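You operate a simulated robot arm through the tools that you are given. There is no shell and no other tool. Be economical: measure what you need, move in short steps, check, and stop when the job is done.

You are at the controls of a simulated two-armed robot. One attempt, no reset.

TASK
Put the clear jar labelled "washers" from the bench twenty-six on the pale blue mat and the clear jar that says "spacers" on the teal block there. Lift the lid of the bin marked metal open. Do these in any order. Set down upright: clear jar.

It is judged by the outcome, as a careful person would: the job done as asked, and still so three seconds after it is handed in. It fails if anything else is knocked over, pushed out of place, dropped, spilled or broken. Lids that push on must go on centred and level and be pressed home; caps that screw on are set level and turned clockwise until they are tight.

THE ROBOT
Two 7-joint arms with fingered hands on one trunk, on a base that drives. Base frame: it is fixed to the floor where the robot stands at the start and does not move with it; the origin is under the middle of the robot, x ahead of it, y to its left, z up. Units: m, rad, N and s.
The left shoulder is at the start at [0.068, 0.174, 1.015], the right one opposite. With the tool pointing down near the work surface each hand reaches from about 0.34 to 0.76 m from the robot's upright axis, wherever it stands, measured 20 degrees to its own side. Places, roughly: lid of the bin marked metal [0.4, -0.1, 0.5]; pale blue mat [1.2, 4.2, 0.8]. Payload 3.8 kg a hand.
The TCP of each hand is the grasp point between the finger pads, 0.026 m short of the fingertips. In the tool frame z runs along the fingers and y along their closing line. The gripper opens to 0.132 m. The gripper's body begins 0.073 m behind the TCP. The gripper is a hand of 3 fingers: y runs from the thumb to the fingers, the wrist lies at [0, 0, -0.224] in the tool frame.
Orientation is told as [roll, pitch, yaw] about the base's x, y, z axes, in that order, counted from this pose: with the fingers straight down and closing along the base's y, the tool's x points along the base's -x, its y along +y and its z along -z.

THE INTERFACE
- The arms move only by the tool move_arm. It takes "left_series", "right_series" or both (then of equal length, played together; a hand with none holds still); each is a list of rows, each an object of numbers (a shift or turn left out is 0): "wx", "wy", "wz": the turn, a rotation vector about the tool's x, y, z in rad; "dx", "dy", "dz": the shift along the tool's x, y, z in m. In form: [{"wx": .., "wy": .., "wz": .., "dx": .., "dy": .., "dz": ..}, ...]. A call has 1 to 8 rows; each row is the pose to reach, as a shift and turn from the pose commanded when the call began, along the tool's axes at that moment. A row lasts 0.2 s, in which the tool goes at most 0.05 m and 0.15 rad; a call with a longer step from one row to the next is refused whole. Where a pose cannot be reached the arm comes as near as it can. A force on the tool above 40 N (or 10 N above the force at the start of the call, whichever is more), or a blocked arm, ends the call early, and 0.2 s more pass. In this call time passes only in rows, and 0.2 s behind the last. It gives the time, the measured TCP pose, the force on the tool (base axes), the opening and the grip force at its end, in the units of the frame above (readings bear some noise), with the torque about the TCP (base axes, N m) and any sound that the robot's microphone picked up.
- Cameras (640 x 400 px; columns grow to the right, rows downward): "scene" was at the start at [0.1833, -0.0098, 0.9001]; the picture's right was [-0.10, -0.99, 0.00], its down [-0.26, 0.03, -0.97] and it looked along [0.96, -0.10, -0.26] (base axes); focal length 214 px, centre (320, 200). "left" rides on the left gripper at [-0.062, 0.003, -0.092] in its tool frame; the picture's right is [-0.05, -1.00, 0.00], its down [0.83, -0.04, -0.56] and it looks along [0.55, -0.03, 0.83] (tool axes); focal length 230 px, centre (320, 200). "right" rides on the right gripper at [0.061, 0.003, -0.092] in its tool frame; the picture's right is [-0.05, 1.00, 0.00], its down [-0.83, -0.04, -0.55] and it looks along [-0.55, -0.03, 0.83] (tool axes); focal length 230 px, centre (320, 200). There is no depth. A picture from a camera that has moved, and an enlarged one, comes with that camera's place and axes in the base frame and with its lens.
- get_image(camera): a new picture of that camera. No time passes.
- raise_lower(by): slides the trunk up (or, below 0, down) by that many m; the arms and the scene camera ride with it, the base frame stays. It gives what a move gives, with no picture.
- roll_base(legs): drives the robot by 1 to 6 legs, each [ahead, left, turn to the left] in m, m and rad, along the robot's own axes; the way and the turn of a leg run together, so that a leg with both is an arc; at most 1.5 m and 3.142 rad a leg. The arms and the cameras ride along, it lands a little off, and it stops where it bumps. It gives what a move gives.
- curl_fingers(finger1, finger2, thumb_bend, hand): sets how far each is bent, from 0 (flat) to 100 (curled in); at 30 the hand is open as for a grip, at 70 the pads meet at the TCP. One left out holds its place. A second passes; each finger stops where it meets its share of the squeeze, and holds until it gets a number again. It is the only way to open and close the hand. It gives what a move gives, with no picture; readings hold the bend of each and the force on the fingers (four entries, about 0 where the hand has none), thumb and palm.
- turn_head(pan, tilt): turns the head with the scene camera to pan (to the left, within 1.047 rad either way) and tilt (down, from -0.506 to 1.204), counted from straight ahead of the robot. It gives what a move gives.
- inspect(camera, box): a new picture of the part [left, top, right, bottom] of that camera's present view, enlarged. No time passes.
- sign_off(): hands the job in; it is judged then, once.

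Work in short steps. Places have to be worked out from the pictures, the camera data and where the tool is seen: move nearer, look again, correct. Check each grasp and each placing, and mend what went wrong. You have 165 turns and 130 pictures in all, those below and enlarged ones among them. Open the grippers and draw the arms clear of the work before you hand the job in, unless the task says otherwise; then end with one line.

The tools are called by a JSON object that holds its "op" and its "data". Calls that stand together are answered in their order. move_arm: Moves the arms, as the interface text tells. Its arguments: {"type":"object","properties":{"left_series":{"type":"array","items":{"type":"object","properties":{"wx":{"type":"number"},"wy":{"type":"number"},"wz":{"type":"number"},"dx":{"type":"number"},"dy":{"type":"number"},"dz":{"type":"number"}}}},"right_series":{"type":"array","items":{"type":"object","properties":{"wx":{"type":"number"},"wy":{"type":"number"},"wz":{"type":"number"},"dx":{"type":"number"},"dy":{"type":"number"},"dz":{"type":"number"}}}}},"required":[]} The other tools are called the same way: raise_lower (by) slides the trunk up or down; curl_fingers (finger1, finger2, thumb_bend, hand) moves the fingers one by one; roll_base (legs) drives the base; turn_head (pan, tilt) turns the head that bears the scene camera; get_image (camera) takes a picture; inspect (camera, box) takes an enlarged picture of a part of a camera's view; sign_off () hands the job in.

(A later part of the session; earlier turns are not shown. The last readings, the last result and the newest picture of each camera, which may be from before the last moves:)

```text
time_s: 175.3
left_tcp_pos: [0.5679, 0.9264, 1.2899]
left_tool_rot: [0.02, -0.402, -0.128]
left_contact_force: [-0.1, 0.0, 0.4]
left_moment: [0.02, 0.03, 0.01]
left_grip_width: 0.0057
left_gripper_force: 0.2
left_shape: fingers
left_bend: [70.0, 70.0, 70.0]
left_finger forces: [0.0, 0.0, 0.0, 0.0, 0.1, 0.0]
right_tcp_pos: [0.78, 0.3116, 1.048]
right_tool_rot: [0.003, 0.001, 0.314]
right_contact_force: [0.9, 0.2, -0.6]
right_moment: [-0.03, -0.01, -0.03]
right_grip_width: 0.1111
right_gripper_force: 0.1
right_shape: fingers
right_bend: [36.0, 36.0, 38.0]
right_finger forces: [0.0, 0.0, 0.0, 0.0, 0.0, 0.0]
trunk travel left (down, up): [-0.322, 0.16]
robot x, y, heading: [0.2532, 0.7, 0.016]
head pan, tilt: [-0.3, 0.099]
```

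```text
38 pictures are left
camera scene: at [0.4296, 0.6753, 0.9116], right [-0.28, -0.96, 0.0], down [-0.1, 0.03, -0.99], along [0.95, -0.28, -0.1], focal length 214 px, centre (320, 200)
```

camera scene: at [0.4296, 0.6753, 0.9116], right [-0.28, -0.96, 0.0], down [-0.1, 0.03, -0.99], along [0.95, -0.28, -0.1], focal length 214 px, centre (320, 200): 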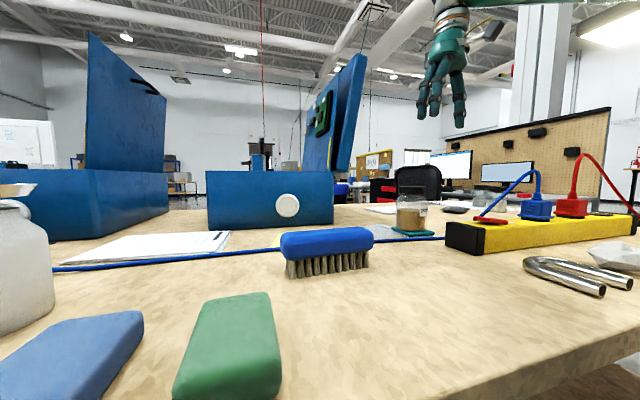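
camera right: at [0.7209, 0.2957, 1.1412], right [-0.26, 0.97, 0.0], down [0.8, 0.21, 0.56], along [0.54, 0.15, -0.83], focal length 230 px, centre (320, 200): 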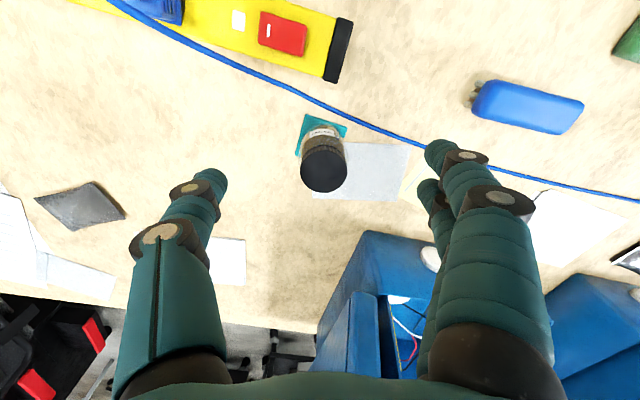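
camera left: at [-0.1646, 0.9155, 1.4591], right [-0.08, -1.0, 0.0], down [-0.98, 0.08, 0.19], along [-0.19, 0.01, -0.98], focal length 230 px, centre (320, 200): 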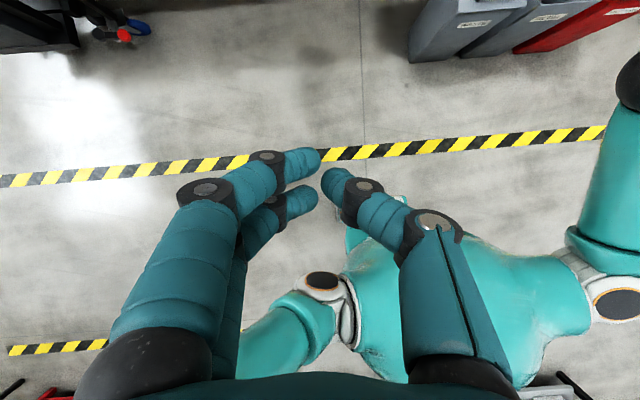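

A cabinet stands only ~0.5 m behind the bench, so the back is closed. The washers jar lies 0.15 m from the bench's right end; I drive round to the right to survey the space by the ladder.

{"op": "roll_base", "data": {"legs": [[-0.75, 0, -0.016], [0, -1.5, 0]]}}

{"op": "turn_head", "data": {"pan": -0.15, "tilt": 0.45}}

{"op": "get_image", "data": {"camera": "scene"}}

```text
time_s: 192.4
left_tcp_pos: [-0.1903, -0.5903, 1.2905]
left_tool_rot: [0.02, -0.401, -0.135]
left_contact_force: [0.0, 0.6, -0.1]
left_moment: [-0.02, -0.01, 0.01]
left_grip_width: 0.0058
left_gripper_force: 0.0
left_shape: fingers
left_bend: [70.0, 70.0, 70.0]
left_finger forces: [0.1, 0.1, 0.1, 0.0, 0.1, 0.0]
right_tcp_pos: [0.0173, -1.2079, 1.0506]
right_tool_rot: [0.003, 0.002, 0.305]
right_contact_force: [-0.1, 0.2, 0.5]
right_moment: [0.0, -0.01, 0.0]
right_grip_width: 0.1113
right_gripper_force: 0.1
right_shape: fingers
right_bend: [36.0, 36.0, 38.0]
right_finger forces: [0.0, 0.1, 0.1, 0.0, 0.1, 0.0]
trunk travel left (down, up): [-0.322, 0.16]
robot x, y, heading: [-0.5108, -0.8122, 0.008]
head pan, tilt: [-0.3, 0.099]
```

```text
time_s: 193.3
left_tcp_pos: [-0.1897, -0.5903, 1.2892]
left_tool_rot: [0.019, -0.402, -0.135]
left_contact_force: [-0.4, -0.9, 0.4]
left_moment: [0.01, -0.02, -0.01]
left_grip_width: 0.0059
left_gripper_force: 0.0
left_shape: fingers
left_bend: [70.0, 70.0, 70.0]
left_finger forces: [0.0, 0.1, 0.0, 0.1, 0.0, 0.0]
right_tcp_pos: [0.0183, -1.2077, 1.048]
right_tool_rot: [0.004, 0.002, 0.306]
right_contact_force: [0.7, -0.4, 1.3]
right_moment: [-0.01, -0.03, 0.03]
right_grip_width: 0.111
right_gripper_force: 0.1
right_shape: fingers
right_bend: [36.0, 36.0, 38.0]
right_finger forces: [0.0, 0.0, 0.0, 0.0, 0.1, 0.0]
trunk travel left (down, up): [-0.322, 0.16]
robot x, y, heading: [-0.5106, -0.8131, 0.005]
head pan, tilt: [-0.15, 0.45]
```

```text
37 pictures are left
camera scene: at [-0.3275, -0.8277, 0.8791], right [-0.14, -0.99, 0.0], down [-0.43, 0.06, -0.9], along [0.89, -0.13, -0.43], focal length 214 px, centre (320, 200)
```

scene: 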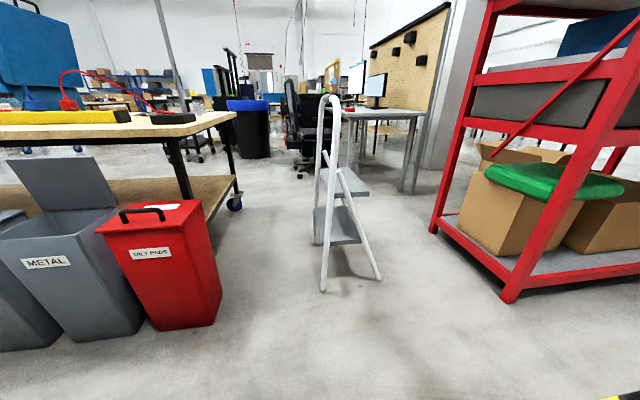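

The ladder is side-on; left gap ≈0.49 m, right gap to the shelf ≈0.57 m. I'll face +y (arms over the ladder side, raised) and strafe through the right gap along y≈−1.56.

{"op": "raise_lower", "data": {"by": 0.12}}

{"op": "roll_base", "data": {"legs": [[0, 0, 1.565], [-0.75, 0.15, 0]]}}

{"op": "turn_head", "data": {"pan": -1.04, "tilt": 0.75}}

{"op": "get_image", "data": {"camera": "scene"}}

```text
time_s: 194.8
left_tcp_pos: [-0.1893, -0.5886, 1.4083]
left_tool_rot: [0.02, -0.4, -0.135]
left_contact_force: [0.1, 0.2, -0.6]
left_moment: [0.01, 0.03, 0.0]
left_grip_width: 0.0056
left_gripper_force: 0.0
left_shape: fingers
left_bend: [70.0, 70.0, 70.0]
left_finger forces: [0.0, 0.1, 0.0, 0.1, 0.0, 0.1]
right_tcp_pos: [0.0185, -1.2087, 1.1683]
right_tool_rot: [0.003, 0.003, 0.305]
right_contact_force: [-0.8, -0.2, 0.1]
right_moment: [-0.01, 0.02, 0.03]
right_grip_width: 0.1113
right_gripper_force: 0.1
right_shape: fingers
right_bend: [36.0, 36.0, 38.0]
right_finger forces: [0.0, 0.1, 0.1, 0.0, 0.0, 0.1]
trunk travel left (down, up): [-0.442, 0.04]
robot x, y, heading: [-0.5078, -0.8121, 0.006]
head pan, tilt: [-0.15, 0.45]
```

```text
time_s: 202.6
left_tcp_pos: [-0.8859, -1.2328, 1.4096]
left_tool_rot: [0.02, -0.402, 1.425]
left_contact_force: [0.1, 0.3, -0.5]
left_moment: [-0.01, 0.03, -0.03]
left_grip_width: 0.0058
left_gripper_force: 0.0
left_shape: fingers
left_bend: [70.0, 70.0, 70.0]
left_finger forces: [0.0, 0.1, 0.0, 0.0, 0.0, 0.1]
right_tcp_pos: [-0.2645, -1.0327, 1.1683]
right_tool_rot: [0.003, 0.003, 1.866]
right_contact_force: [0.1, -0.3, 0.3]
right_moment: [-0.03, -0.02, -0.01]
right_grip_width: 0.1111
right_gripper_force: 0.1
right_shape: fingers
right_bend: [36.0, 36.0, 38.0]
right_finger forces: [0.1, 0.0, 0.0, 0.1, 0.0, 0.0]
trunk travel left (down, up): [-0.442, 0.04]
robot x, y, heading: [-0.663, -1.5506, 1.566]
head pan, tilt: [-0.15, 0.45]
```

```text
time_s: 203.8
left_tcp_pos: [-0.8862, -1.232, 1.4088]
left_tool_rot: [0.019, -0.401, 1.425]
left_contact_force: [0.2, 0.1, 0.1]
left_moment: [0.0, 0.0, 0.01]
left_grip_width: 0.0057
left_gripper_force: 0.1
left_shape: fingers
left_bend: [70.0, 70.0, 70.0]
left_finger forces: [0.0, 0.0, 0.1, 0.0, 0.0, 0.0]
right_tcp_pos: [-0.2647, -1.0308, 1.1691]
right_tool_rot: [0.002, 0.001, 1.867]
right_contact_force: [0.0, 0.5, 0.4]
right_moment: [-0.02, -0.01, 0.03]
right_grip_width: 0.1113
right_gripper_force: 0.1
right_shape: fingers
right_bend: [36.0, 36.0, 38.0]
right_finger forces: [0.0, 0.1, 0.0, 0.0, 0.0, 0.0]
trunk travel left (down, up): [-0.442, 0.04]
robot x, y, heading: [-0.6662, -1.5542, 1.567]
head pan, tilt: [-1.04, 0.75]
```

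```text
36 pictures are left
camera scene: at [-0.5898, -1.4076, 0.9929], right [0.5, -0.86, 0.0], down [-0.59, -0.34, -0.73], along [0.63, 0.37, -0.68], focal length 214 px, centre (320, 200)
```

scene: 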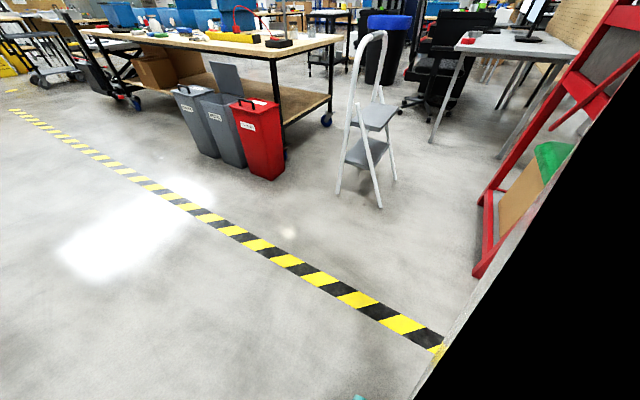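

Gap is y −1.24…−1.80. I centre at −1.52 and strafe through.

{"op": "roll_base", "data": {"legs": [[0.035, 0, 0], [0, -0.9, 0], [0, -0.5, 0], [0, -0.42, 0]]}}

```text
time_s: 209.8
left_tcp_pos: [-0.2757, -1.1941, 1.4107]
left_tool_rot: [0.023, -0.401, 1.413]
left_contact_force: [-0.3, 0.3, 0.7]
left_moment: [-0.02, 0.05, -0.01]
left_grip_width: 0.0057
left_gripper_force: 0.0
left_shape: fingers
left_bend: [70.0, 70.0, 70.0]
left_finger forces: [0.0, 0.0, 0.0, 0.0, 0.0, 0.0]
right_tcp_pos: [0.3461, -0.9992, 1.1684]
right_tool_rot: [0.005, 0.001, 1.856]
right_contact_force: [0.5, 0.0, -0.2]
right_moment: [0.01, 0.0, 0.01]
right_grip_width: 0.1112
right_gripper_force: 0.1
right_shape: fingers
right_bend: [36.0, 36.0, 38.0]
right_finger forces: [0.0, 0.0, 0.0, 0.0, 0.0, 0.0]
trunk travel left (down, up): [-0.442, 0.04]
robot x, y, heading: [-0.0594, -1.5181, 1.56]
head pan, tilt: [-1.04, 0.75]
stopped in leg 2: the robot was blocked; the commanded pose is now the measured one
```

Blocked at x≈−0.06. I look down to the right to see what touches.

{"op": "turn_head", "data": {"pan": -1.04, "tilt": 1.2}}

{"op": "get_image", "data": {"camera": "scene"}}

{"op": "get_image", "data": {"camera": "left"}}

```text
time_s: 210.7
left_tcp_pos: [-0.2776, -1.1957, 1.4103]
left_tool_rot: [0.021, -0.403, 1.413]
left_contact_force: [0.5, -0.7, -0.3]
left_moment: [0.02, 0.0, 0.03]
left_grip_width: 0.0056
left_gripper_force: 0.2
left_shape: fingers
left_bend: [70.0, 70.0, 70.0]
left_finger forces: [0.0, 0.0, 0.0, 0.0, 0.0, 0.1]
right_tcp_pos: [0.344, -0.9998, 1.1688]
right_tool_rot: [0.004, 0.0, 1.856]
right_contact_force: [0.8, -0.8, -0.7]
right_moment: [0.01, 0.02, 0.0]
right_grip_width: 0.1111
right_gripper_force: 0.1
right_shape: fingers
right_bend: [36.0, 36.0, 38.0]
right_finger forces: [0.1, 0.1, 0.1, 0.1, 0.0, 0.0]
trunk travel left (down, up): [-0.442, 0.04]
robot x, y, heading: [-0.0584, -1.518, 1.561]
head pan, tilt: [-1.04, 1.201]
```

```text
35 pictures are left
camera scene: at [-0.0074, -1.3855, 0.9612], right [0.5, -0.87, 0.0], down [-0.81, -0.46, -0.36], along [0.32, 0.18, -0.93], focal length 214 px, centre (320, 200)
```

scene: 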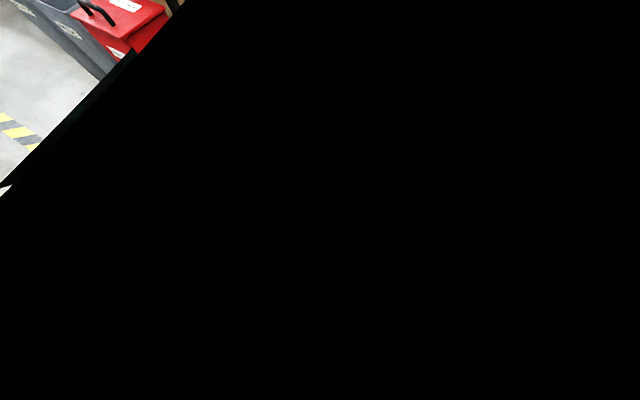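

```text
34 pictures are left
camera left: at [-0.2762, -1.1755, 1.5198], right [1.0, -0.1, 0.0], down [-0.1, -0.98, 0.18], along [-0.02, -0.18, -0.98], focal length 230 px, centre (320, 200)
```

left: 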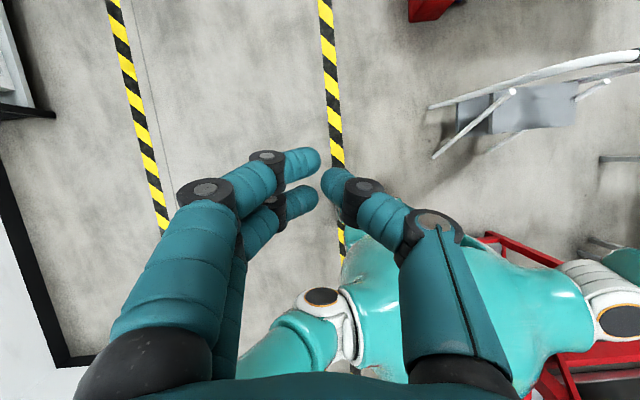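

The robot's rear is against the shelf; this gap is too narrow. Behind the bench at y≈0.1–0.3 there seems to be free floor though (cabinet only from y≈−0.2 on), so I'll go round by the north side: back out and up the aisle first.

{"op": "roll_base", "data": {"legs": [[0, 0.42, 0.01], [1.5, 0, 0], [1.5, 0, 0], [1.5, 0, 0], [0.14, 0, 0], [0, 0, -1.57]]}}

{"op": "turn_head", "data": {"pan": -0.3, "tilt": 0.4}}

{"op": "get_image", "data": {"camera": "scene"}}

```text
time_s: 240.9
left_tcp_pos: [-0.1229, 3.3702, 1.4087]
left_tool_rot: [0.019, -0.402, -0.175]
left_contact_force: [-0.8, 0.8, 0.2]
left_moment: [-0.01, -0.01, 0.01]
left_grip_width: 0.0056
left_gripper_force: 0.1
left_shape: fingers
left_bend: [70.0, 70.0, 70.0]
left_finger forces: [0.0, 0.0, 0.0, 0.0, 0.0, 0.0]
right_tcp_pos: [0.0596, 2.7441, 1.1695]
right_tool_rot: [0.004, 0.002, 0.264]
right_contact_force: [0.4, 0.8, 0.1]
right_moment: [0.01, 0.04, -0.02]
right_grip_width: 0.1111
right_gripper_force: 0.2
right_shape: fingers
right_bend: [36.0, 36.0, 38.0]
right_finger forces: [0.1, 0.0, 0.0, 0.1, 0.0, 0.1]
trunk travel left (down, up): [-0.442, 0.04]
robot x, y, heading: [-0.449, 3.1589, -0.03]
head pan, tilt: [-1.04, 1.201]
```

```text
time_s: 242.0
left_tcp_pos: [-0.1229, 3.3698, 1.4098]
left_tool_rot: [0.019, -0.402, -0.175]
left_contact_force: [0.7, -0.4, 0.4]
left_moment: [-0.01, 0.02, -0.01]
left_grip_width: 0.0057
left_gripper_force: 0.0
left_shape: fingers
left_bend: [70.0, 70.0, 70.0]
left_finger forces: [0.0, 0.0, 0.0, 0.0, 0.0, 0.0]
right_tcp_pos: [0.0608, 2.7447, 1.1685]
right_tool_rot: [0.002, 0.003, 0.263]
right_contact_force: [0.6, -1.0, -0.4]
right_moment: [-0.02, 0.0, 0.01]
right_grip_width: 0.1111
right_gripper_force: 0.0
right_shape: fingers
right_bend: [36.0, 36.0, 38.0]
right_finger forces: [0.1, 0.0, 0.0, 0.1, 0.0, 0.0]
trunk travel left (down, up): [-0.442, 0.04]
robot x, y, heading: [-0.4469, 3.1615, -0.038]
head pan, tilt: [-0.3, 0.4]
```

```text
33 pictures are left
camera scene: at [-0.2557, 3.1247, 1.0239], right [-0.33, -0.94, 0.0], down [-0.37, 0.13, -0.92], along [0.87, -0.3, -0.39], focal length 214 px, centre (320, 200)
```

scene: 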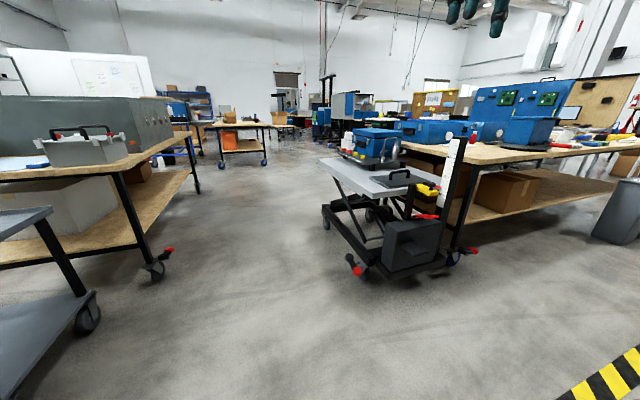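

The corridor along y≈3.1 is wide. I drive along it to x≈2.0 and turn to face −y.

{"op": "roll_base", "data": {"legs": [[0, 0, 0.03], [1.3, -0.05, 0], [1.15, 0, 0], [0, 0, -1.57]]}}

{"op": "turn_head", "data": {"pan": 0.0, "tilt": 0.4}}

{"op": "get_image", "data": {"camera": "scene"}}

```text
time_s: 258.2
left_tcp_pos: [2.2013, 2.7953, 1.4103]
left_tool_rot: [0.02, -0.403, -1.723]
left_contact_force: [-0.3, 1.0, 0.1]
left_moment: [0.0, 0.02, 0.0]
left_grip_width: 0.0057
left_gripper_force: 0.0
left_shape: fingers
left_bend: [70.0, 70.0, 70.0]
left_finger forces: [0.1, 0.0, 0.0, 0.0, 0.0, 0.1]
right_tcp_pos: [1.5802, 2.5995, 1.1699]
right_tool_rot: [0.003, 0.002, -1.283]
right_contact_force: [-1.1, 0.6, 0.1]
right_moment: [0.01, -0.01, 0.01]
right_grip_width: 0.1111
right_gripper_force: 0.1
right_shape: fingers
right_bend: [36.0, 36.0, 38.0]
right_finger forces: [0.1, 0.1, 0.0, 0.0, 0.1, 0.1]
trunk travel left (down, up): [-0.442, 0.04]
robot x, y, heading: [1.9796, 3.1201, -1.579]
head pan, tilt: [-0.3, 0.4]
```

```text
time_s: 259.0
left_tcp_pos: [2.2021, 2.7966, 1.4097]
left_tool_rot: [0.019, -0.401, -1.723]
left_contact_force: [0.3, 0.2, -0.1]
left_moment: [-0.02, -0.01, -0.04]
left_grip_width: 0.0054
left_gripper_force: 0.1
left_shape: fingers
left_bend: [70.0, 70.0, 70.0]
left_finger forces: [0.0, 0.0, 0.0, 0.1, 0.1, 0.1]
right_tcp_pos: [1.5807, 2.5992, 1.1686]
right_tool_rot: [0.003, 0.0, -1.282]
right_contact_force: [0.2, 0.0, 0.6]
right_moment: [-0.01, 0.02, 0.03]
right_grip_width: 0.1112
right_gripper_force: 0.0
right_shape: fingers
right_bend: [36.0, 36.0, 38.0]
right_finger forces: [0.1, 0.2, 0.0, 0.0, 0.1, 0.0]
trunk travel left (down, up): [-0.442, 0.04]
robot x, y, heading: [1.9815, 3.1212, -1.577]
head pan, tilt: [0.0, 0.4]
```

```text
32 pictures are left
camera scene: at [1.9823, 2.9206, 1.024], right [-1.0, 0.01, 0.0], down [0.0, 0.39, -0.92], along [-0.01, -0.92, -0.39], focal length 214 px, centre (320, 200)
```

scene: 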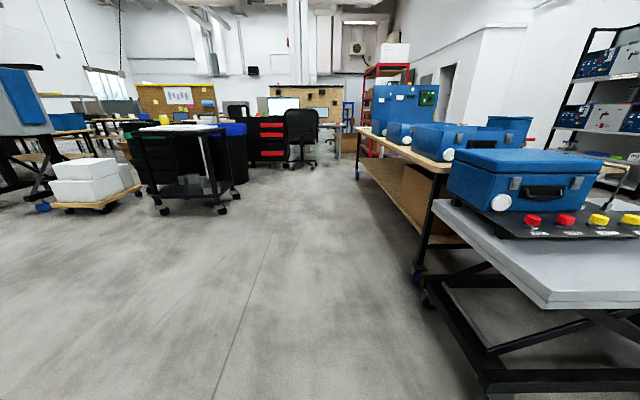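

The space behind bench 26 is actually free (cabinet and chair stand further, y≈−1.2). I drive down to y≈−0.5 and turn to face −x.

{"op": "roll_base", "data": {"legs": [[1.5, 0, 0.006], [1.5, 0, 0], [0.6, 0, 0], [0, 0, -1.57]]}}

{"op": "turn_head", "data": {"pan": -0.15, "tilt": 0.45}}

{"op": "get_image", "data": {"camera": "scene"}}

{"op": "get_image", "data": {"camera": "right"}}

```text
time_s: 280.3
left_tcp_pos: [1.6355, -0.6819, 1.4097]
left_tool_rot: [0.018, -0.401, 2.962]
left_contact_force: [-0.6, 0.0, 0.3]
left_moment: [0.0, 0.0, 0.02]
left_grip_width: 0.0057
left_gripper_force: 0.1
left_shape: fingers
left_bend: [70.0, 70.0, 70.0]
left_finger forces: [0.0, 0.0, 0.1, 0.0, 0.0, 0.1]
right_tcp_pos: [1.4565, -0.0569, 1.1684]
right_tool_rot: [0.003, 0.001, -2.882]
right_contact_force: [-0.1, -0.6, 0.5]
right_moment: [0.02, 0.01, 0.03]
right_grip_width: 0.1114
right_gripper_force: 0.0
right_shape: fingers
right_bend: [36.0, 36.0, 38.0]
right_finger forces: [0.0, 0.0, 0.0, 0.0, 0.0, 0.0]
trunk travel left (down, up): [-0.442, 0.04]
robot x, y, heading: [1.963, -0.4697, 3.103]
head pan, tilt: [0.0, 0.4]
```

```text
time_s: 281.0
left_tcp_pos: [1.6359, -0.683, 1.4112]
left_tool_rot: [0.019, -0.401, 2.961]
left_contact_force: [-0.4, 0.2, -0.2]
left_moment: [0.01, 0.01, 0.02]
left_grip_width: 0.0057
left_gripper_force: 0.0
left_shape: fingers
left_bend: [70.0, 70.0, 70.0]
left_finger forces: [0.0, 0.0, 0.1, 0.0, 0.0, 0.0]
right_tcp_pos: [1.4567, -0.0569, 1.1685]
right_tool_rot: [0.004, 0.002, -2.882]
right_contact_force: [-0.6, 0.3, -1.0]
right_moment: [-0.02, 0.01, -0.01]
right_grip_width: 0.111
right_gripper_force: 0.1
right_shape: fingers
right_bend: [36.0, 36.0, 38.0]
right_finger forces: [0.0, 0.0, 0.1, 0.0, 0.0, 0.0]
trunk travel left (down, up): [-0.442, 0.04]
robot x, y, heading: [1.9623, -0.4739, 3.106]
head pan, tilt: [-0.15, 0.45]
```

```text
31 pictures are left
camera scene: at [1.7705, -0.4516, 1.0193], right [0.19, 0.98, 0.0], down [0.43, -0.08, -0.9], along [-0.88, 0.17, -0.44], focal length 214 px, centre (320, 200)
```

scene: 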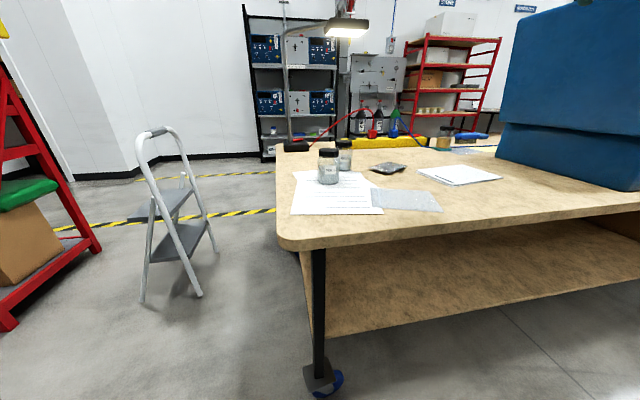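

```text
30 pictures are left
camera right: at [1.5172, -0.0425, 1.2609], right [0.21, -0.98, 0.0], down [-0.81, -0.17, 0.55], along [-0.54, -0.12, -0.83], focal length 230 px, centre (320, 200)
```

right: 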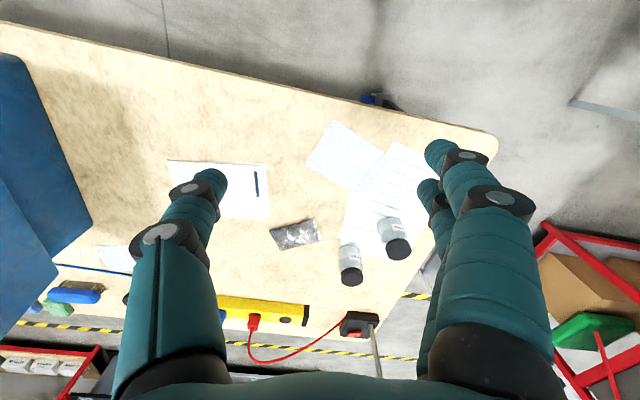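

The nearer jar (washers) is at about [1.147,−0.307]; rivets at [1.03,−0.24]. I close in by 0.2 m, lower the trunk, and verify the label.

{"op": "inspect", "data": {"camera": "scene", "box": [288, 130, 384, 190]}}

{"op": "roll_base", "data": {"legs": [[0, 0, 0.035], [0.2, 0, 0]]}}

{"op": "raise_lower", "data": {"by": -0.1}}

```text
6.67 times, centred on (336, 160) of scene
camera zoom: at [1.7705, -0.4516, 1.0193], right [0.19, 0.98, 0.0], down [0.43, -0.08, -0.9], along [-0.88, 0.17, -0.44], focal length 1430 px, centre (213, 467)
```

zoom: 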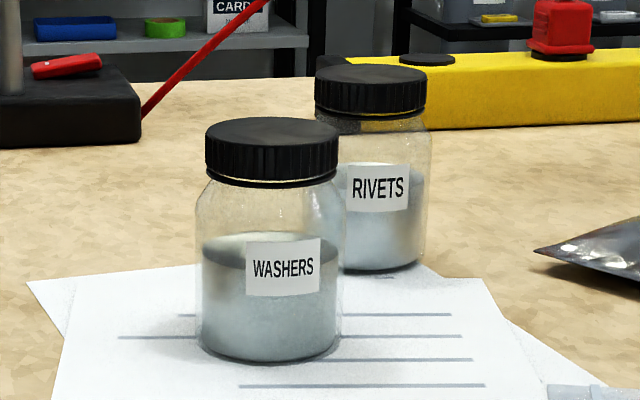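

```text
time_s: 282.9
left_tcp_pos: [1.4451, -0.6952, 1.41]
left_tool_rot: [0.019, -0.403, 2.998]
left_contact_force: [0.2, 0.4, 0.5]
left_moment: [-0.01, -0.04, -0.01]
left_grip_width: 0.0057
left_gripper_force: 0.0
left_shape: fingers
left_bend: [70.0, 70.0, 70.0]
left_finger forces: [0.1, 0.0, 0.0, 0.0, 0.0, 0.0]
right_tcp_pos: [1.2415, -0.0767, 1.1692]
right_tool_rot: [0.004, 0.001, -2.844]
right_contact_force: [1.1, -0.7, -0.7]
right_moment: [-0.02, 0.04, 0.03]
right_grip_width: 0.111
right_gripper_force: 0.0
right_shape: fingers
right_bend: [36.0, 36.0, 38.0]
right_finger forces: [0.0, 0.0, 0.1, 0.0, 0.1, 0.0]
trunk travel left (down, up): [-0.442, 0.04]
robot x, y, heading: [1.7644, -0.4747, -3.141]
head pan, tilt: [-0.15, 0.45]
```

```text
time_s: 284.3
left_tcp_pos: [1.4447, -0.6948, 1.3103]
left_tool_rot: [0.021, -0.403, 2.998]
left_contact_force: [-0.7, -0.4, 0.4]
left_moment: [-0.03, 0.03, 0.05]
left_grip_width: 0.0058
left_gripper_force: 0.0
left_shape: fingers
left_bend: [70.0, 70.0, 70.0]
left_finger forces: [0.1, 0.0, 0.1, 0.0, 0.0, 0.1]
right_tcp_pos: [1.2414, -0.0745, 1.07]
right_tool_rot: [0.004, 0.001, -2.845]
right_contact_force: [0.1, 0.0, -0.7]
right_moment: [-0.01, 0.03, 0.01]
right_grip_width: 0.1114
right_gripper_force: 0.0
right_shape: fingers
right_bend: [36.0, 36.0, 38.0]
right_finger forces: [0.0, 0.0, 0.0, 0.0, 0.1, 0.0]
trunk travel left (down, up): [-0.342, 0.14]
robot x, y, heading: [1.7655, -0.4707, -3.139]
head pan, tilt: [-0.15, 0.45]
```

Label confirmed: WASHERS. I move the right hand above it with the closing line along y.

{"op": "move_arm", "data": {"right_series": [{"dx": -0.027, "dy": 0.032, "dz": 0.005, "wz": 0.05}, {"dx": -0.054, "dy": 0.064, "dz": 0.01, "wz": 0.1}, {"dx": -0.081, "dy": 0.096, "dz": 0.02, "wz": 0.15}, {"dx": -0.108, "dy": 0.128, "dz": 0.03, "wz": 0.2}, {"dx": -0.135, "dy": 0.16, "dz": 0.05, "wz": 0.25}, {"dx": -0.161, "dy": 0.192, "dz": 0.07, "wz": 0.296}]}}

{"op": "get_image", "data": {"camera": "right"}}

```text
time_s: 285.7
left_tcp_pos: [1.4443, -0.6954, 1.3087]
left_tool_rot: [0.019, -0.403, 2.999]
left_contact_force: [-0.8, -0.2, -0.1]
left_moment: [0.03, 0.01, 0.01]
left_grip_width: 0.0057
left_gripper_force: 0.1
left_shape: fingers
left_bend: [70.0, 70.0, 70.0]
left_finger forces: [0.0, 0.1, 0.1, 0.1, 0.0, 0.0]
right_tcp_pos: [1.1422, -0.3077, 0.9988]
right_tool_rot: [0.004, 0.004, 3.142]
right_contact_force: [-0.3, 0.4, -0.6]
right_moment: [0.04, -0.01, -0.01]
right_grip_width: 0.111
right_gripper_force: 0.1
right_shape: fingers
right_bend: [36.0, 36.0, 38.0]
right_finger forces: [0.1, 0.1, 0.0, 0.0, 0.0, 0.0]
trunk travel left (down, up): [-0.342, 0.14]
robot x, y, heading: [1.7643, -0.4699, -3.14]
head pan, tilt: [-0.15, 0.45]
```

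```text
28 pictures are left
camera right: at [1.2049, -0.31, 1.091], right [-0.05, -1.0, 0.0], down [-0.83, 0.05, 0.55], along [-0.55, 0.03, -0.83], focal length 230 px, centre (320, 200)
```

right: 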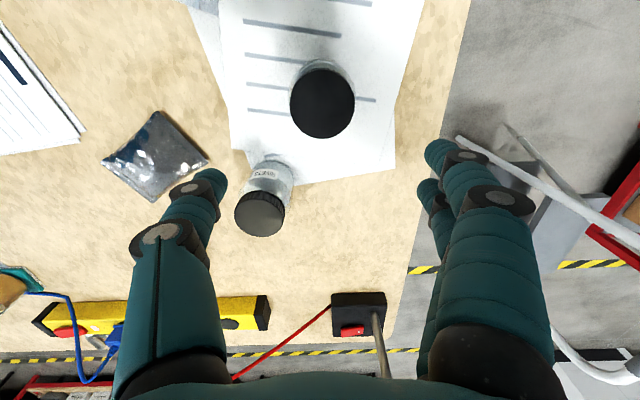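

The jar centre is at about [1.161,−0.310]. I correct by +0.018 in x and descend half-way, then look.

{"op": "move_arm", "data": {"right_series": [{"dx": 0.018, "dy": 0.002, "dz": 0.02}, {"dx": 0.018, "dy": 0.002, "dz": 0.05}, {"dx": 0.018, "dy": 0.002, "dz": 0.08}]}}

{"op": "get_image", "data": {"camera": "right"}}

```text
time_s: 286.5
left_tcp_pos: [1.4442, -0.6941, 1.3088]
left_tool_rot: [0.018, -0.401, 2.998]
left_contact_force: [0.6, 0.2, 0.1]
left_moment: [0.02, 0.01, 0.04]
left_grip_width: 0.0058
left_gripper_force: 0.1
left_shape: fingers
left_bend: [70.0, 70.0, 70.0]
left_finger forces: [0.1, 0.0, 0.1, 0.0, 0.0, 0.0]
right_tcp_pos: [1.1622, -0.3086, 0.9199]
right_tool_rot: [0.003, 0.001, -3.144]
right_contact_force: [-0.3, 0.2, -0.3]
right_moment: [0.01, 0.02, 0.0]
right_grip_width: 0.1112
right_gripper_force: 0.0
right_shape: fingers
right_bend: [36.0, 36.0, 38.0]
right_finger forces: [0.0, 0.1, 0.0, 0.0, 0.0, 0.0]
trunk travel left (down, up): [-0.342, 0.14]
robot x, y, heading: [1.764, -0.4756, -3.145]
head pan, tilt: [-0.15, 0.45]
```

```text
27 pictures are left
camera right: at [1.2249, -0.3107, 1.011], right [-0.05, -1.0, 0.0], down [-0.83, 0.05, 0.55], along [-0.55, 0.03, -0.83], focal length 230 px, centre (320, 200)
```

right: 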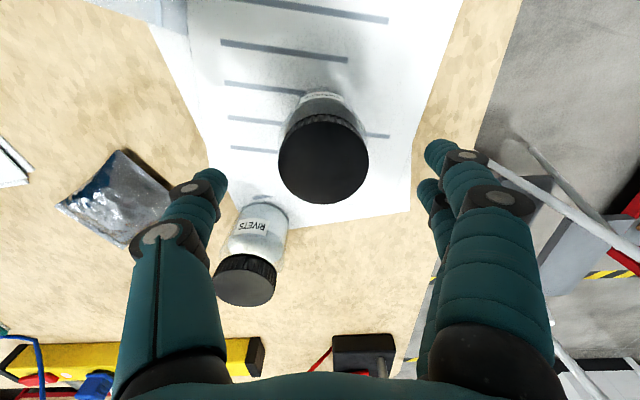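

Aligned within 2 mm. I descend around the jar and close.

{"op": "move_arm", "data": {"right_series": [{"dx": 0.001, "dz": 0.03}, {"dx": 0.001, "dz": 0.06}, {"dx": 0.001, "dz": 0.089}]}}

{"op": "curl_fingers", "data": {"hand": "right", "finger1": 70, "finger2": 70, "thumb_bend": 70}}

{"op": "move_arm", "data": {"right_series": [{"dz": -0.03}, {"dz": -0.06}, {"dz": -0.1}, {"dz": -0.14}, {"dz": -0.18}]}}

{"op": "get_image", "data": {"camera": "scene"}}

```text
time_s: 287.3
left_tcp_pos: [1.4447, -0.6941, 1.311]
left_tool_rot: [0.02, -0.401, 3.0]
left_contact_force: [-0.3, -0.2, -0.3]
left_moment: [0.01, -0.02, -0.02]
left_grip_width: 0.0057
left_gripper_force: 0.2
left_shape: fingers
left_bend: [70.0, 70.0, 70.0]
left_finger forces: [0.1, 0.0, 0.0, 0.0, 0.0, 0.1]
right_tcp_pos: [1.1644, -0.3087, 0.8285]
right_tool_rot: [0.003, 0.002, -3.141]
right_contact_force: [-0.1, -0.2, -0.4]
right_moment: [-0.03, -0.03, 0.01]
right_grip_width: 0.111
right_gripper_force: 0.0
right_shape: fingers
right_bend: [36.0, 36.0, 38.0]
right_finger forces: [0.0, 0.0, 0.1, 0.0, 0.1, 0.0]
trunk travel left (down, up): [-0.342, 0.14]
robot x, y, heading: [1.7645, -0.4714, -3.14]
head pan, tilt: [-0.15, 0.45]
```

```text
time_s: 288.3
left_tcp_pos: [1.4451, -0.694, 1.3095]
left_tool_rot: [0.02, -0.404, 2.998]
left_contact_force: [-0.1, 0.4, 0.4]
left_moment: [-0.02, -0.02, 0.0]
left_grip_width: 0.0055
left_gripper_force: 0.0
left_shape: fingers
left_bend: [70.0, 70.0, 70.0]
left_finger forces: [0.0, 0.0, 0.0, 0.0, 0.0, 0.0]
right_tcp_pos: [1.1627, -0.3079, 0.8297]
right_tool_rot: [0.004, 0.002, -3.141]
right_contact_force: [0.3, -0.2, 0.1]
right_moment: [0.01, 0.0, 0.01]
right_grip_width: 0.0613
right_gripper_force: 22.5
right_shape: fingers
right_bend: [52.0, 50.0, 59.0]
right_finger forces: [11.1, 11.7, 0.0, 0.0, 22.2, 0.1]
trunk travel left (down, up): [-0.342, 0.14]
robot x, y, heading: [1.7617, -0.4721, -3.143]
head pan, tilt: [-0.15, 0.45]
```

```text
time_s: 289.5
left_tcp_pos: [1.4451, -0.6949, 1.3108]
left_tool_rot: [0.019, -0.402, 3.0]
left_contact_force: [0.6, 0.1, 0.2]
left_moment: [-0.02, -0.01, 0.01]
left_grip_width: 0.0058
left_gripper_force: 0.1
left_shape: fingers
left_bend: [70.0, 70.0, 70.0]
left_finger forces: [0.1, 0.0, 0.1, 0.0, 0.0, 0.0]
right_tcp_pos: [1.1608, -0.3108, 1.0087]
right_tool_rot: [0.003, 0.004, -3.139]
right_contact_force: [0.1, 0.6, -4.0]
right_moment: [0.04, 0.0, 0.0]
right_grip_width: 0.0615
right_gripper_force: 22.0
right_shape: fingers
right_bend: [51.0, 50.0, 59.0]
right_finger forces: [10.9, 11.8, 0.0, 0.1, 22.1, 0.0]
trunk travel left (down, up): [-0.342, 0.14]
robot x, y, heading: [1.7636, -0.4728, -3.142]
head pan, tilt: [-0.15, 0.45]
```

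```text
26 pictures are left
camera scene: at [1.5851, -0.459, 0.8991], right [0.15, 0.99, 0.0], down [0.43, -0.06, -0.9], along [-0.89, 0.13, -0.44], focal length 214 px, centre (320, 200)
```

scene: 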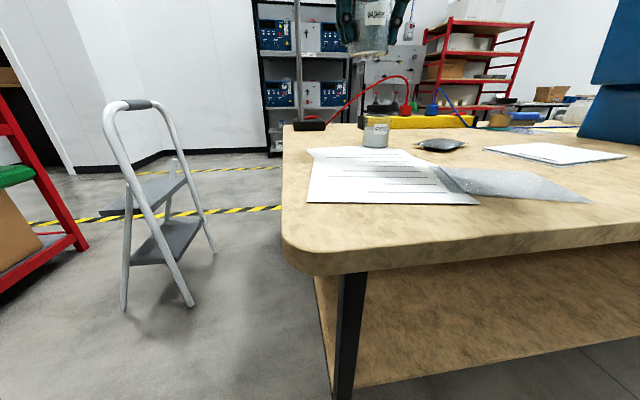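

Washers jar is in hand, RIVETS untouched. I raise the trunk and drive back north to the mat bench.

{"op": "raise_lower", "data": {"by": 0.13}}

{"op": "roll_base", "data": {"legs": [[-0.22, 0, 0], [0, 0, -1.57], [1.5, 0, 0], [1.5, 0, 0], [0.4, 0, 0]]}}

{"op": "roll_base", "data": {"legs": [[0, 1.45, 0], [0, 0, -0.69]]}}

{"op": "turn_head", "data": {"pan": 0.0, "tilt": 0.45}}

{"op": "get_image", "data": {"camera": "scene"}}

```text
time_s: 291.1
left_tcp_pos: [1.441, -0.6944, 1.4387]
left_tool_rot: [0.02, -0.399, 2.999]
left_contact_force: [-0.1, -0.3, 0.0]
left_moment: [0.0, -0.01, 0.01]
left_grip_width: 0.0054
left_gripper_force: 0.0
left_shape: fingers
left_bend: [70.0, 70.0, 70.0]
left_finger forces: [0.0, 0.0, 0.0, 0.0, 0.0, 0.0]
right_tcp_pos: [1.1616, -0.3081, 1.1388]
right_tool_rot: [0.005, 0.005, -3.14]
right_contact_force: [-0.3, 0.3, -4.3]
right_moment: [-0.02, -0.04, -0.03]
right_grip_width: 0.0614
right_gripper_force: 22.1
right_shape: fingers
right_bend: [51.0, 50.0, 59.0]
right_finger forces: [10.8, 11.7, 0.0, 0.1, 21.8, 0.0]
trunk travel left (down, up): [-0.472, 0.01]
robot x, y, heading: [1.7611, -0.4721, -3.142]
head pan, tilt: [-0.15, 0.45]
```

```text
time_s: 312.6
left_tcp_pos: [1.8298, 3.2095, 1.4403]
left_tool_rot: [0.02, -0.403, 1.406]
left_contact_force: [0.3, -0.7, 0.7]
left_moment: [0.01, -0.01, 0.0]
left_grip_width: 0.0055
left_gripper_force: 0.1
left_shape: fingers
left_bend: [70.0, 70.0, 70.0]
left_finger forces: [0.0, 0.0, 0.0, 0.1, 0.1, 0.0]
right_tcp_pos: [2.2211, 3.4826, 1.1401]
right_tool_rot: [0.002, 0.002, 1.55]
right_contact_force: [-0.4, -0.4, -3.6]
right_moment: [-0.01, -0.02, 0.03]
right_grip_width: 0.0611
right_gripper_force: 21.6
right_shape: fingers
right_bend: [52.0, 50.0, 59.0]
right_finger forces: [10.0, 12.3, 0.0, 0.0, 21.6, 0.1]
trunk travel left (down, up): [-0.472, 0.01]
robot x, y, heading: [2.0451, 2.8866, 1.549]
head pan, tilt: [-0.15, 0.45]
```

```text
time_s: 327.1
left_tcp_pos: [0.6535, 3.3078, 1.4401]
left_tool_rot: [0.019, -0.404, 0.708]
left_contact_force: [0.8, 0.2, 0.3]
left_moment: [0.0, 0.04, 0.01]
left_grip_width: 0.0054
left_gripper_force: 0.0
left_shape: fingers
left_bend: [70.0, 70.0, 70.0]
left_finger forces: [0.0, 0.1, 0.1, 0.0, 0.0, 0.0]
right_tcp_pos: [1.1287, 3.2653, 1.1394]
right_tool_rot: [0.004, 0.001, 0.853]
right_contact_force: [0.0, -0.1, -3.7]
right_moment: [-0.02, 0.0, 0.03]
right_grip_width: 0.0608
right_gripper_force: 22.0
right_shape: fingers
right_bend: [52.0, 50.0, 59.0]
right_finger forces: [9.7, 12.3, 0.0, 0.1, 21.4, 0.0]
trunk travel left (down, up): [-0.472, 0.01]
robot x, y, heading: [0.6101, 2.9239, 0.855]
head pan, tilt: [-0.15, 0.45]
```

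```text
time_s: 327.9
left_tcp_pos: [0.653, 3.3083, 1.4396]
left_tool_rot: [0.02, -0.403, 0.708]
left_contact_force: [1.0, 0.6, -0.2]
left_moment: [-0.01, 0.02, -0.03]
left_grip_width: 0.006
left_gripper_force: 0.0
left_shape: fingers
left_bend: [70.0, 70.0, 70.0]
left_finger forces: [0.1, 0.0, 0.0, 0.1, 0.1, 0.0]
right_tcp_pos: [1.1296, 3.2656, 1.1406]
right_tool_rot: [0.005, 0.002, 0.852]
right_contact_force: [0.8, 0.2, -3.4]
right_moment: [-0.04, 0.01, 0.0]
right_grip_width: 0.0607
right_gripper_force: 21.6
right_shape: fingers
right_bend: [52.0, 50.0, 59.0]
right_finger forces: [9.7, 12.3, 0.0, 0.0, 21.5, 0.1]
trunk travel left (down, up): [-0.472, 0.01]
robot x, y, heading: [0.6064, 2.917, 0.849]
head pan, tilt: [0.0, 0.45]
```

```text
25 pictures are left
camera scene: at [0.7434, 3.0713, 1.0616], right [0.75, -0.66, 0.0], down [-0.29, -0.33, -0.9], along [0.59, 0.68, -0.44], focal length 214 px, centre (320, 200)
```

scene: 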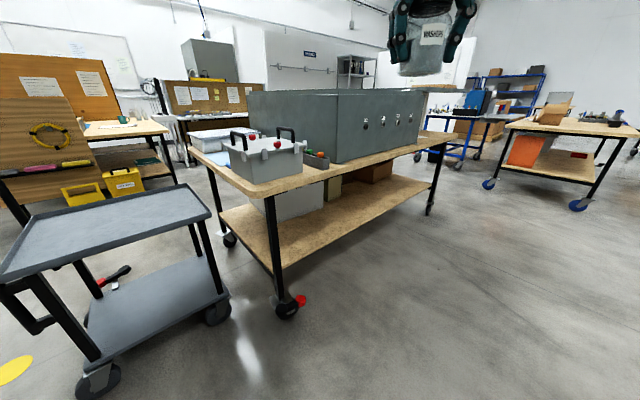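

I drive to about (0.70,3.63) and turn to heading 1.2 so that the mat is before the right hand.

{"op": "roll_base", "data": {"legs": [[0.59, 0.39, 0], [0, 0, 0.35]]}}

{"op": "turn_head", "data": {"pan": -0.2, "tilt": 0.7}}

{"op": "get_image", "data": {"camera": "scene"}}

{"op": "get_image", "data": {"camera": "right"}}

```text
time_s: 332.9
left_tcp_pos: [0.6162, 4.0033, 1.4406]
left_tool_rot: [0.018, -0.403, 1.053]
left_contact_force: [-1.0, 0.0, 0.0]
left_moment: [0.0, -0.03, -0.02]
left_grip_width: 0.0056
left_gripper_force: 0.1
left_shape: fingers
left_bend: [70.0, 70.0, 70.0]
left_finger forces: [0.1, 0.0, 0.1, 0.0, 0.0, 0.0]
right_tcp_pos: [1.0799, 4.1233, 1.1404]
right_tool_rot: [0.003, 0.003, 1.197]
right_contact_force: [0.5, 0.2, -4.2]
right_moment: [-0.02, 0.01, 0.02]
right_grip_width: 0.0607
right_gripper_force: 21.3
right_shape: fingers
right_bend: [52.0, 50.0, 59.0]
right_finger forces: [9.8, 12.2, 0.0, 0.1, 21.3, 0.0]
trunk travel left (down, up): [-0.472, 0.01]
robot x, y, heading: [0.7074, 3.6229, 1.2]
head pan, tilt: [0.0, 0.45]
```

```text
time_s: 333.7
left_tcp_pos: [0.6171, 4.0039, 1.4401]
left_tool_rot: [0.018, -0.403, 1.053]
left_contact_force: [-0.3, 0.6, -0.4]
left_moment: [0.03, 0.02, 0.0]
left_grip_width: 0.0055
left_gripper_force: 0.0
left_shape: fingers
left_bend: [70.0, 70.0, 70.0]
left_finger forces: [0.1, 0.1, 0.1, 0.1, 0.0, 0.0]
right_tcp_pos: [1.0797, 4.1236, 1.1391]
right_tool_rot: [0.002, 0.003, 1.196]
right_contact_force: [-0.7, 0.5, -3.6]
right_moment: [-0.03, 0.0, 0.05]
right_grip_width: 0.061
right_gripper_force: 21.7
right_shape: fingers
right_bend: [52.0, 50.0, 59.0]
right_finger forces: [9.5, 12.3, 0.1, 0.1, 21.4, 0.0]
trunk travel left (down, up): [-0.472, 0.01]
robot x, y, heading: [0.7077, 3.6243, 1.196]
head pan, tilt: [-0.201, 0.7]
```

```text
24 pictures are left
camera scene: at [0.7942, 3.7958, 1.0395], right [0.84, -0.54, 0.0], down [-0.35, -0.54, -0.77], along [0.42, 0.64, -0.64], focal length 214 px, centre (320, 200)
```

scene: 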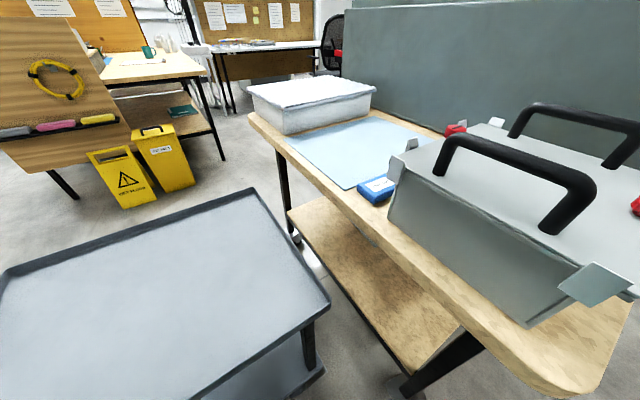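

```text
23 pictures are left
camera right: at [1.0557, 4.0683, 1.2324], right [-0.91, 0.41, 0.0], down [0.35, 0.76, 0.55], along [0.23, 0.5, -0.83], focal length 230 px, centre (320, 200)
```

right: 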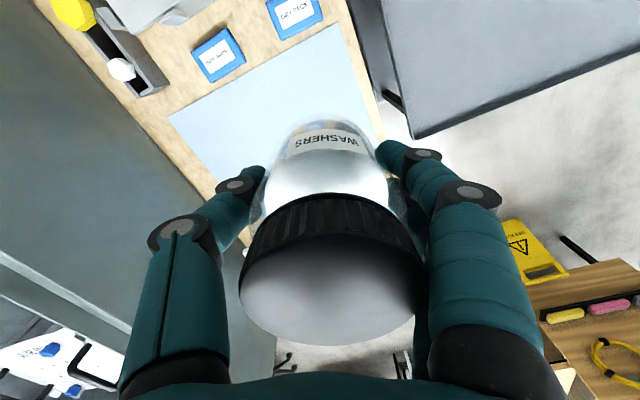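

Mat spans x 1.02–1.36, y 4.05–4.34. I'll set the jar at about (1.11,4.17): lower the trunk, then shift and descend by the arm.

{"op": "raise_lower", "data": {"by": -0.12}}

{"op": "move_arm", "data": {"right_series": [{"dx": -0.027, "dy": -0.006, "dz": 0.02}, {"dx": -0.054, "dy": -0.011, "dz": 0.05}, {"dx": -0.054, "dy": -0.011, "dz": 0.09}, {"dx": -0.054, "dy": -0.011, "dz": 0.13}]}}

{"op": "get_image", "data": {"camera": "scene"}}

```text
time_s: 335.2
left_tcp_pos: [0.6168, 4.0026, 1.319]
left_tool_rot: [0.022, -0.403, 1.051]
left_contact_force: [-0.8, 0.0, -0.3]
left_moment: [0.0, 0.0, 0.0]
left_grip_width: 0.0058
left_gripper_force: 0.1
left_shape: fingers
left_bend: [70.0, 70.0, 70.0]
left_finger forces: [0.0, 0.0, 0.0, 0.0, 0.0, 0.0]
right_tcp_pos: [1.0797, 4.1234, 1.0214]
right_tool_rot: [0.004, 0.003, 1.196]
right_contact_force: [0.1, -0.5, -4.9]
right_moment: [-0.03, -0.01, 0.0]
right_grip_width: 0.0607
right_gripper_force: 21.8
right_shape: fingers
right_bend: [52.0, 50.0, 59.0]
right_finger forces: [9.7, 12.2, 0.0, 0.0, 21.3, 0.0]
trunk travel left (down, up): [-0.352, 0.13]
robot x, y, heading: [0.7085, 3.6226, 1.194]
head pan, tilt: [-0.201, 0.7]
```

```text
time_s: 336.2
left_tcp_pos: [0.6167, 4.0037, 1.3197]
left_tool_rot: [0.017, -0.401, 1.051]
left_contact_force: [0.8, -0.6, 0.0]
left_moment: [-0.02, 0.02, -0.01]
left_grip_width: 0.0053
left_gripper_force: 0.1
left_shape: fingers
left_bend: [70.0, 70.0, 70.0]
left_finger forces: [0.1, 0.0, 0.0, 0.1, 0.0, 0.0]
right_tcp_pos: [1.109, 4.1694, 0.8922]
right_tool_rot: [0.005, 0.005, 1.197]
right_contact_force: [-0.9, -0.5, -5.0]
right_moment: [-0.04, 0.0, 0.02]
right_grip_width: 0.0607
right_gripper_force: 21.8
right_shape: fingers
right_bend: [52.0, 50.0, 59.0]
right_finger forces: [9.6, 12.4, 0.1, 0.0, 21.2, 0.0]
trunk travel left (down, up): [-0.352, 0.13]
robot x, y, heading: [0.708, 3.6201, 1.193]
head pan, tilt: [-0.201, 0.7]
```

```text
22 pictures are left
camera scene: at [0.7884, 3.7807, 0.8871], right [0.84, -0.54, 0.0], down [-0.35, -0.54, -0.76], along [0.42, 0.64, -0.64], focal length 214 px, centre (320, 200)
```

scene: 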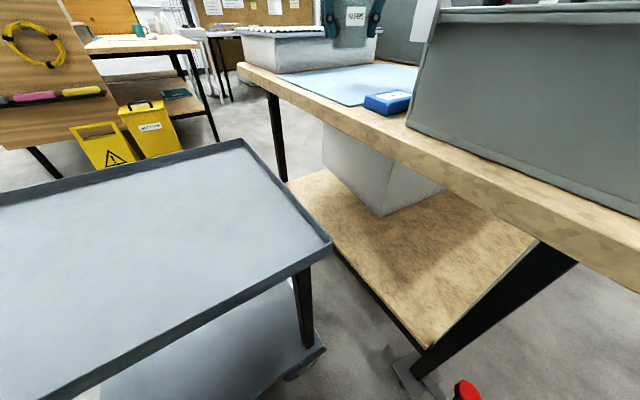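

{"op": "turn_head", "data": {"pan": -0.2, "tilt": 0.3}}

{"op": "inspect", "data": {"camera": "scene", "box": [270, 90, 430, 190]}}

```text
time_s: 337.0
left_tcp_pos: [0.6165, 4.003, 1.32]
left_tool_rot: [0.019, -0.402, 1.051]
left_contact_force: [0.3, -0.9, 0.8]
left_moment: [0.0, 0.0, 0.0]
left_grip_width: 0.0058
left_gripper_force: 0.1
left_shape: fingers
left_bend: [70.0, 70.0, 70.0]
left_finger forces: [0.0, 0.0, 0.0, 0.0, 0.0, 0.0]
right_tcp_pos: [1.1088, 4.168, 0.8925]
right_tool_rot: [0.005, 0.002, 1.198]
right_contact_force: [-0.7, 0.0, -4.3]
right_moment: [-0.04, 0.01, 0.02]
right_grip_width: 0.0606
right_gripper_force: 21.5
right_shape: fingers
right_bend: [52.0, 50.0, 59.0]
right_finger forces: [9.7, 12.4, 0.0, 0.0, 21.2, 0.0]
trunk travel left (down, up): [-0.352, 0.13]
robot x, y, heading: [0.7107, 3.6251, 1.195]
head pan, tilt: [-0.201, 0.3]
```

```text
4.00 times, centred on (350, 140) of scene
camera zoom: at [0.7928, 3.7875, 0.9232], right [0.84, -0.54, 0.0], down [-0.16, -0.25, -0.95], along [0.52, 0.8, -0.3], focal length 858 px, centre (200, 440)
```

zoom: 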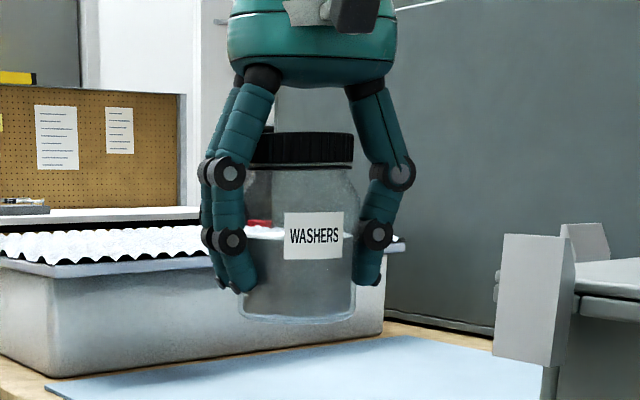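

Jar is upright above the mat. I descend until it touches.

{"op": "move_arm", "data": {"right_series": [{"dz": 0.02}, {"dz": 0.037}, {"dz": 0.042}, {"dz": 0.046}]}}

```text
time_s: 338.0
left_tcp_pos: [0.618, 4.0033, 1.3205]
left_tool_rot: [0.019, -0.402, 1.053]
left_contact_force: [0.0, 0.3, -0.4]
left_moment: [0.05, 0.03, 0.0]
left_grip_width: 0.0057
left_gripper_force: 0.1
left_shape: fingers
left_bend: [70.0, 70.0, 70.0]
left_finger forces: [0.1, 0.0, 0.1, 0.1, 0.0, 0.0]
right_tcp_pos: [1.1082, 4.1707, 0.8452]
right_tool_rot: [0.004, 0.002, 1.198]
right_contact_force: [0.4, -0.9, -4.2]
right_moment: [-0.05, -0.03, 0.01]
right_grip_width: 0.0608
right_gripper_force: 21.5
right_shape: fingers
right_bend: [52.0, 50.0, 59.0]
right_finger forces: [9.6, 12.4, 0.0, 0.1, 21.2, 0.0]
trunk travel left (down, up): [-0.352, 0.13]
robot x, y, heading: [0.7057, 3.6228, 1.195]
head pan, tilt: [-0.201, 0.3]
```

No contact yet; a few millimetres more, in fine steps.

{"op": "move_arm", "data": {"right_series": [{"dz": 0.003}, {"dz": 0.006}, {"dz": 0.009}]}}

{"op": "inspect", "data": {"camera": "scene", "box": [286, 110, 414, 190]}}

```text
time_s: 338.8
left_tcp_pos: [0.6174, 4.004, 1.32]
left_tool_rot: [0.02, -0.403, 1.051]
left_contact_force: [0.0, 0.5, 0.5]
left_moment: [0.0, -0.06, 0.04]
left_grip_width: 0.0057
left_gripper_force: 0.0
left_shape: fingers
left_bend: [70.0, 70.0, 70.0]
left_finger forces: [0.1, 0.1, 0.0, 0.1, 0.1, 0.0]
right_tcp_pos: [1.1082, 4.1695, 0.8356]
right_tool_rot: [0.002, 0.002, 1.197]
right_contact_force: [0.2, -0.5, -4.7]
right_moment: [0.01, -0.04, 0.0]
right_grip_width: 0.0606
right_gripper_force: 22.0
right_shape: fingers
right_bend: [52.0, 50.0, 59.0]
right_finger forces: [9.6, 12.3, 0.1, 0.0, 21.2, 0.0]
trunk travel left (down, up): [-0.352, 0.13]
robot x, y, heading: [0.7073, 3.6238, 1.198]
head pan, tilt: [-0.201, 0.3]
```

```text
5.00 times, centred on (350, 150) of scene
camera zoom: at [0.7928, 3.7875, 0.9233], right [0.84, -0.54, 0.0], down [-0.16, -0.25, -0.96], along [0.52, 0.8, -0.3], focal length 1072 px, centre (170, 450)
```

zoom: 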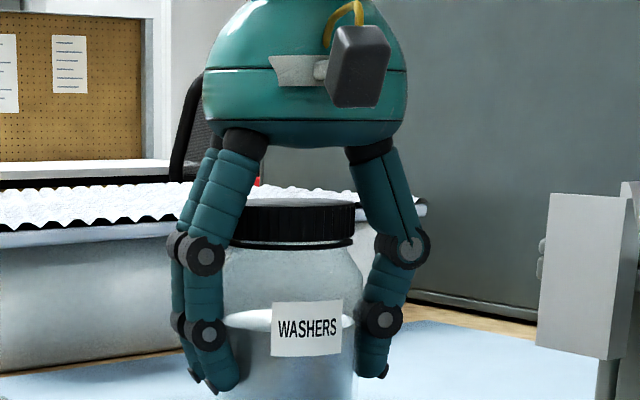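

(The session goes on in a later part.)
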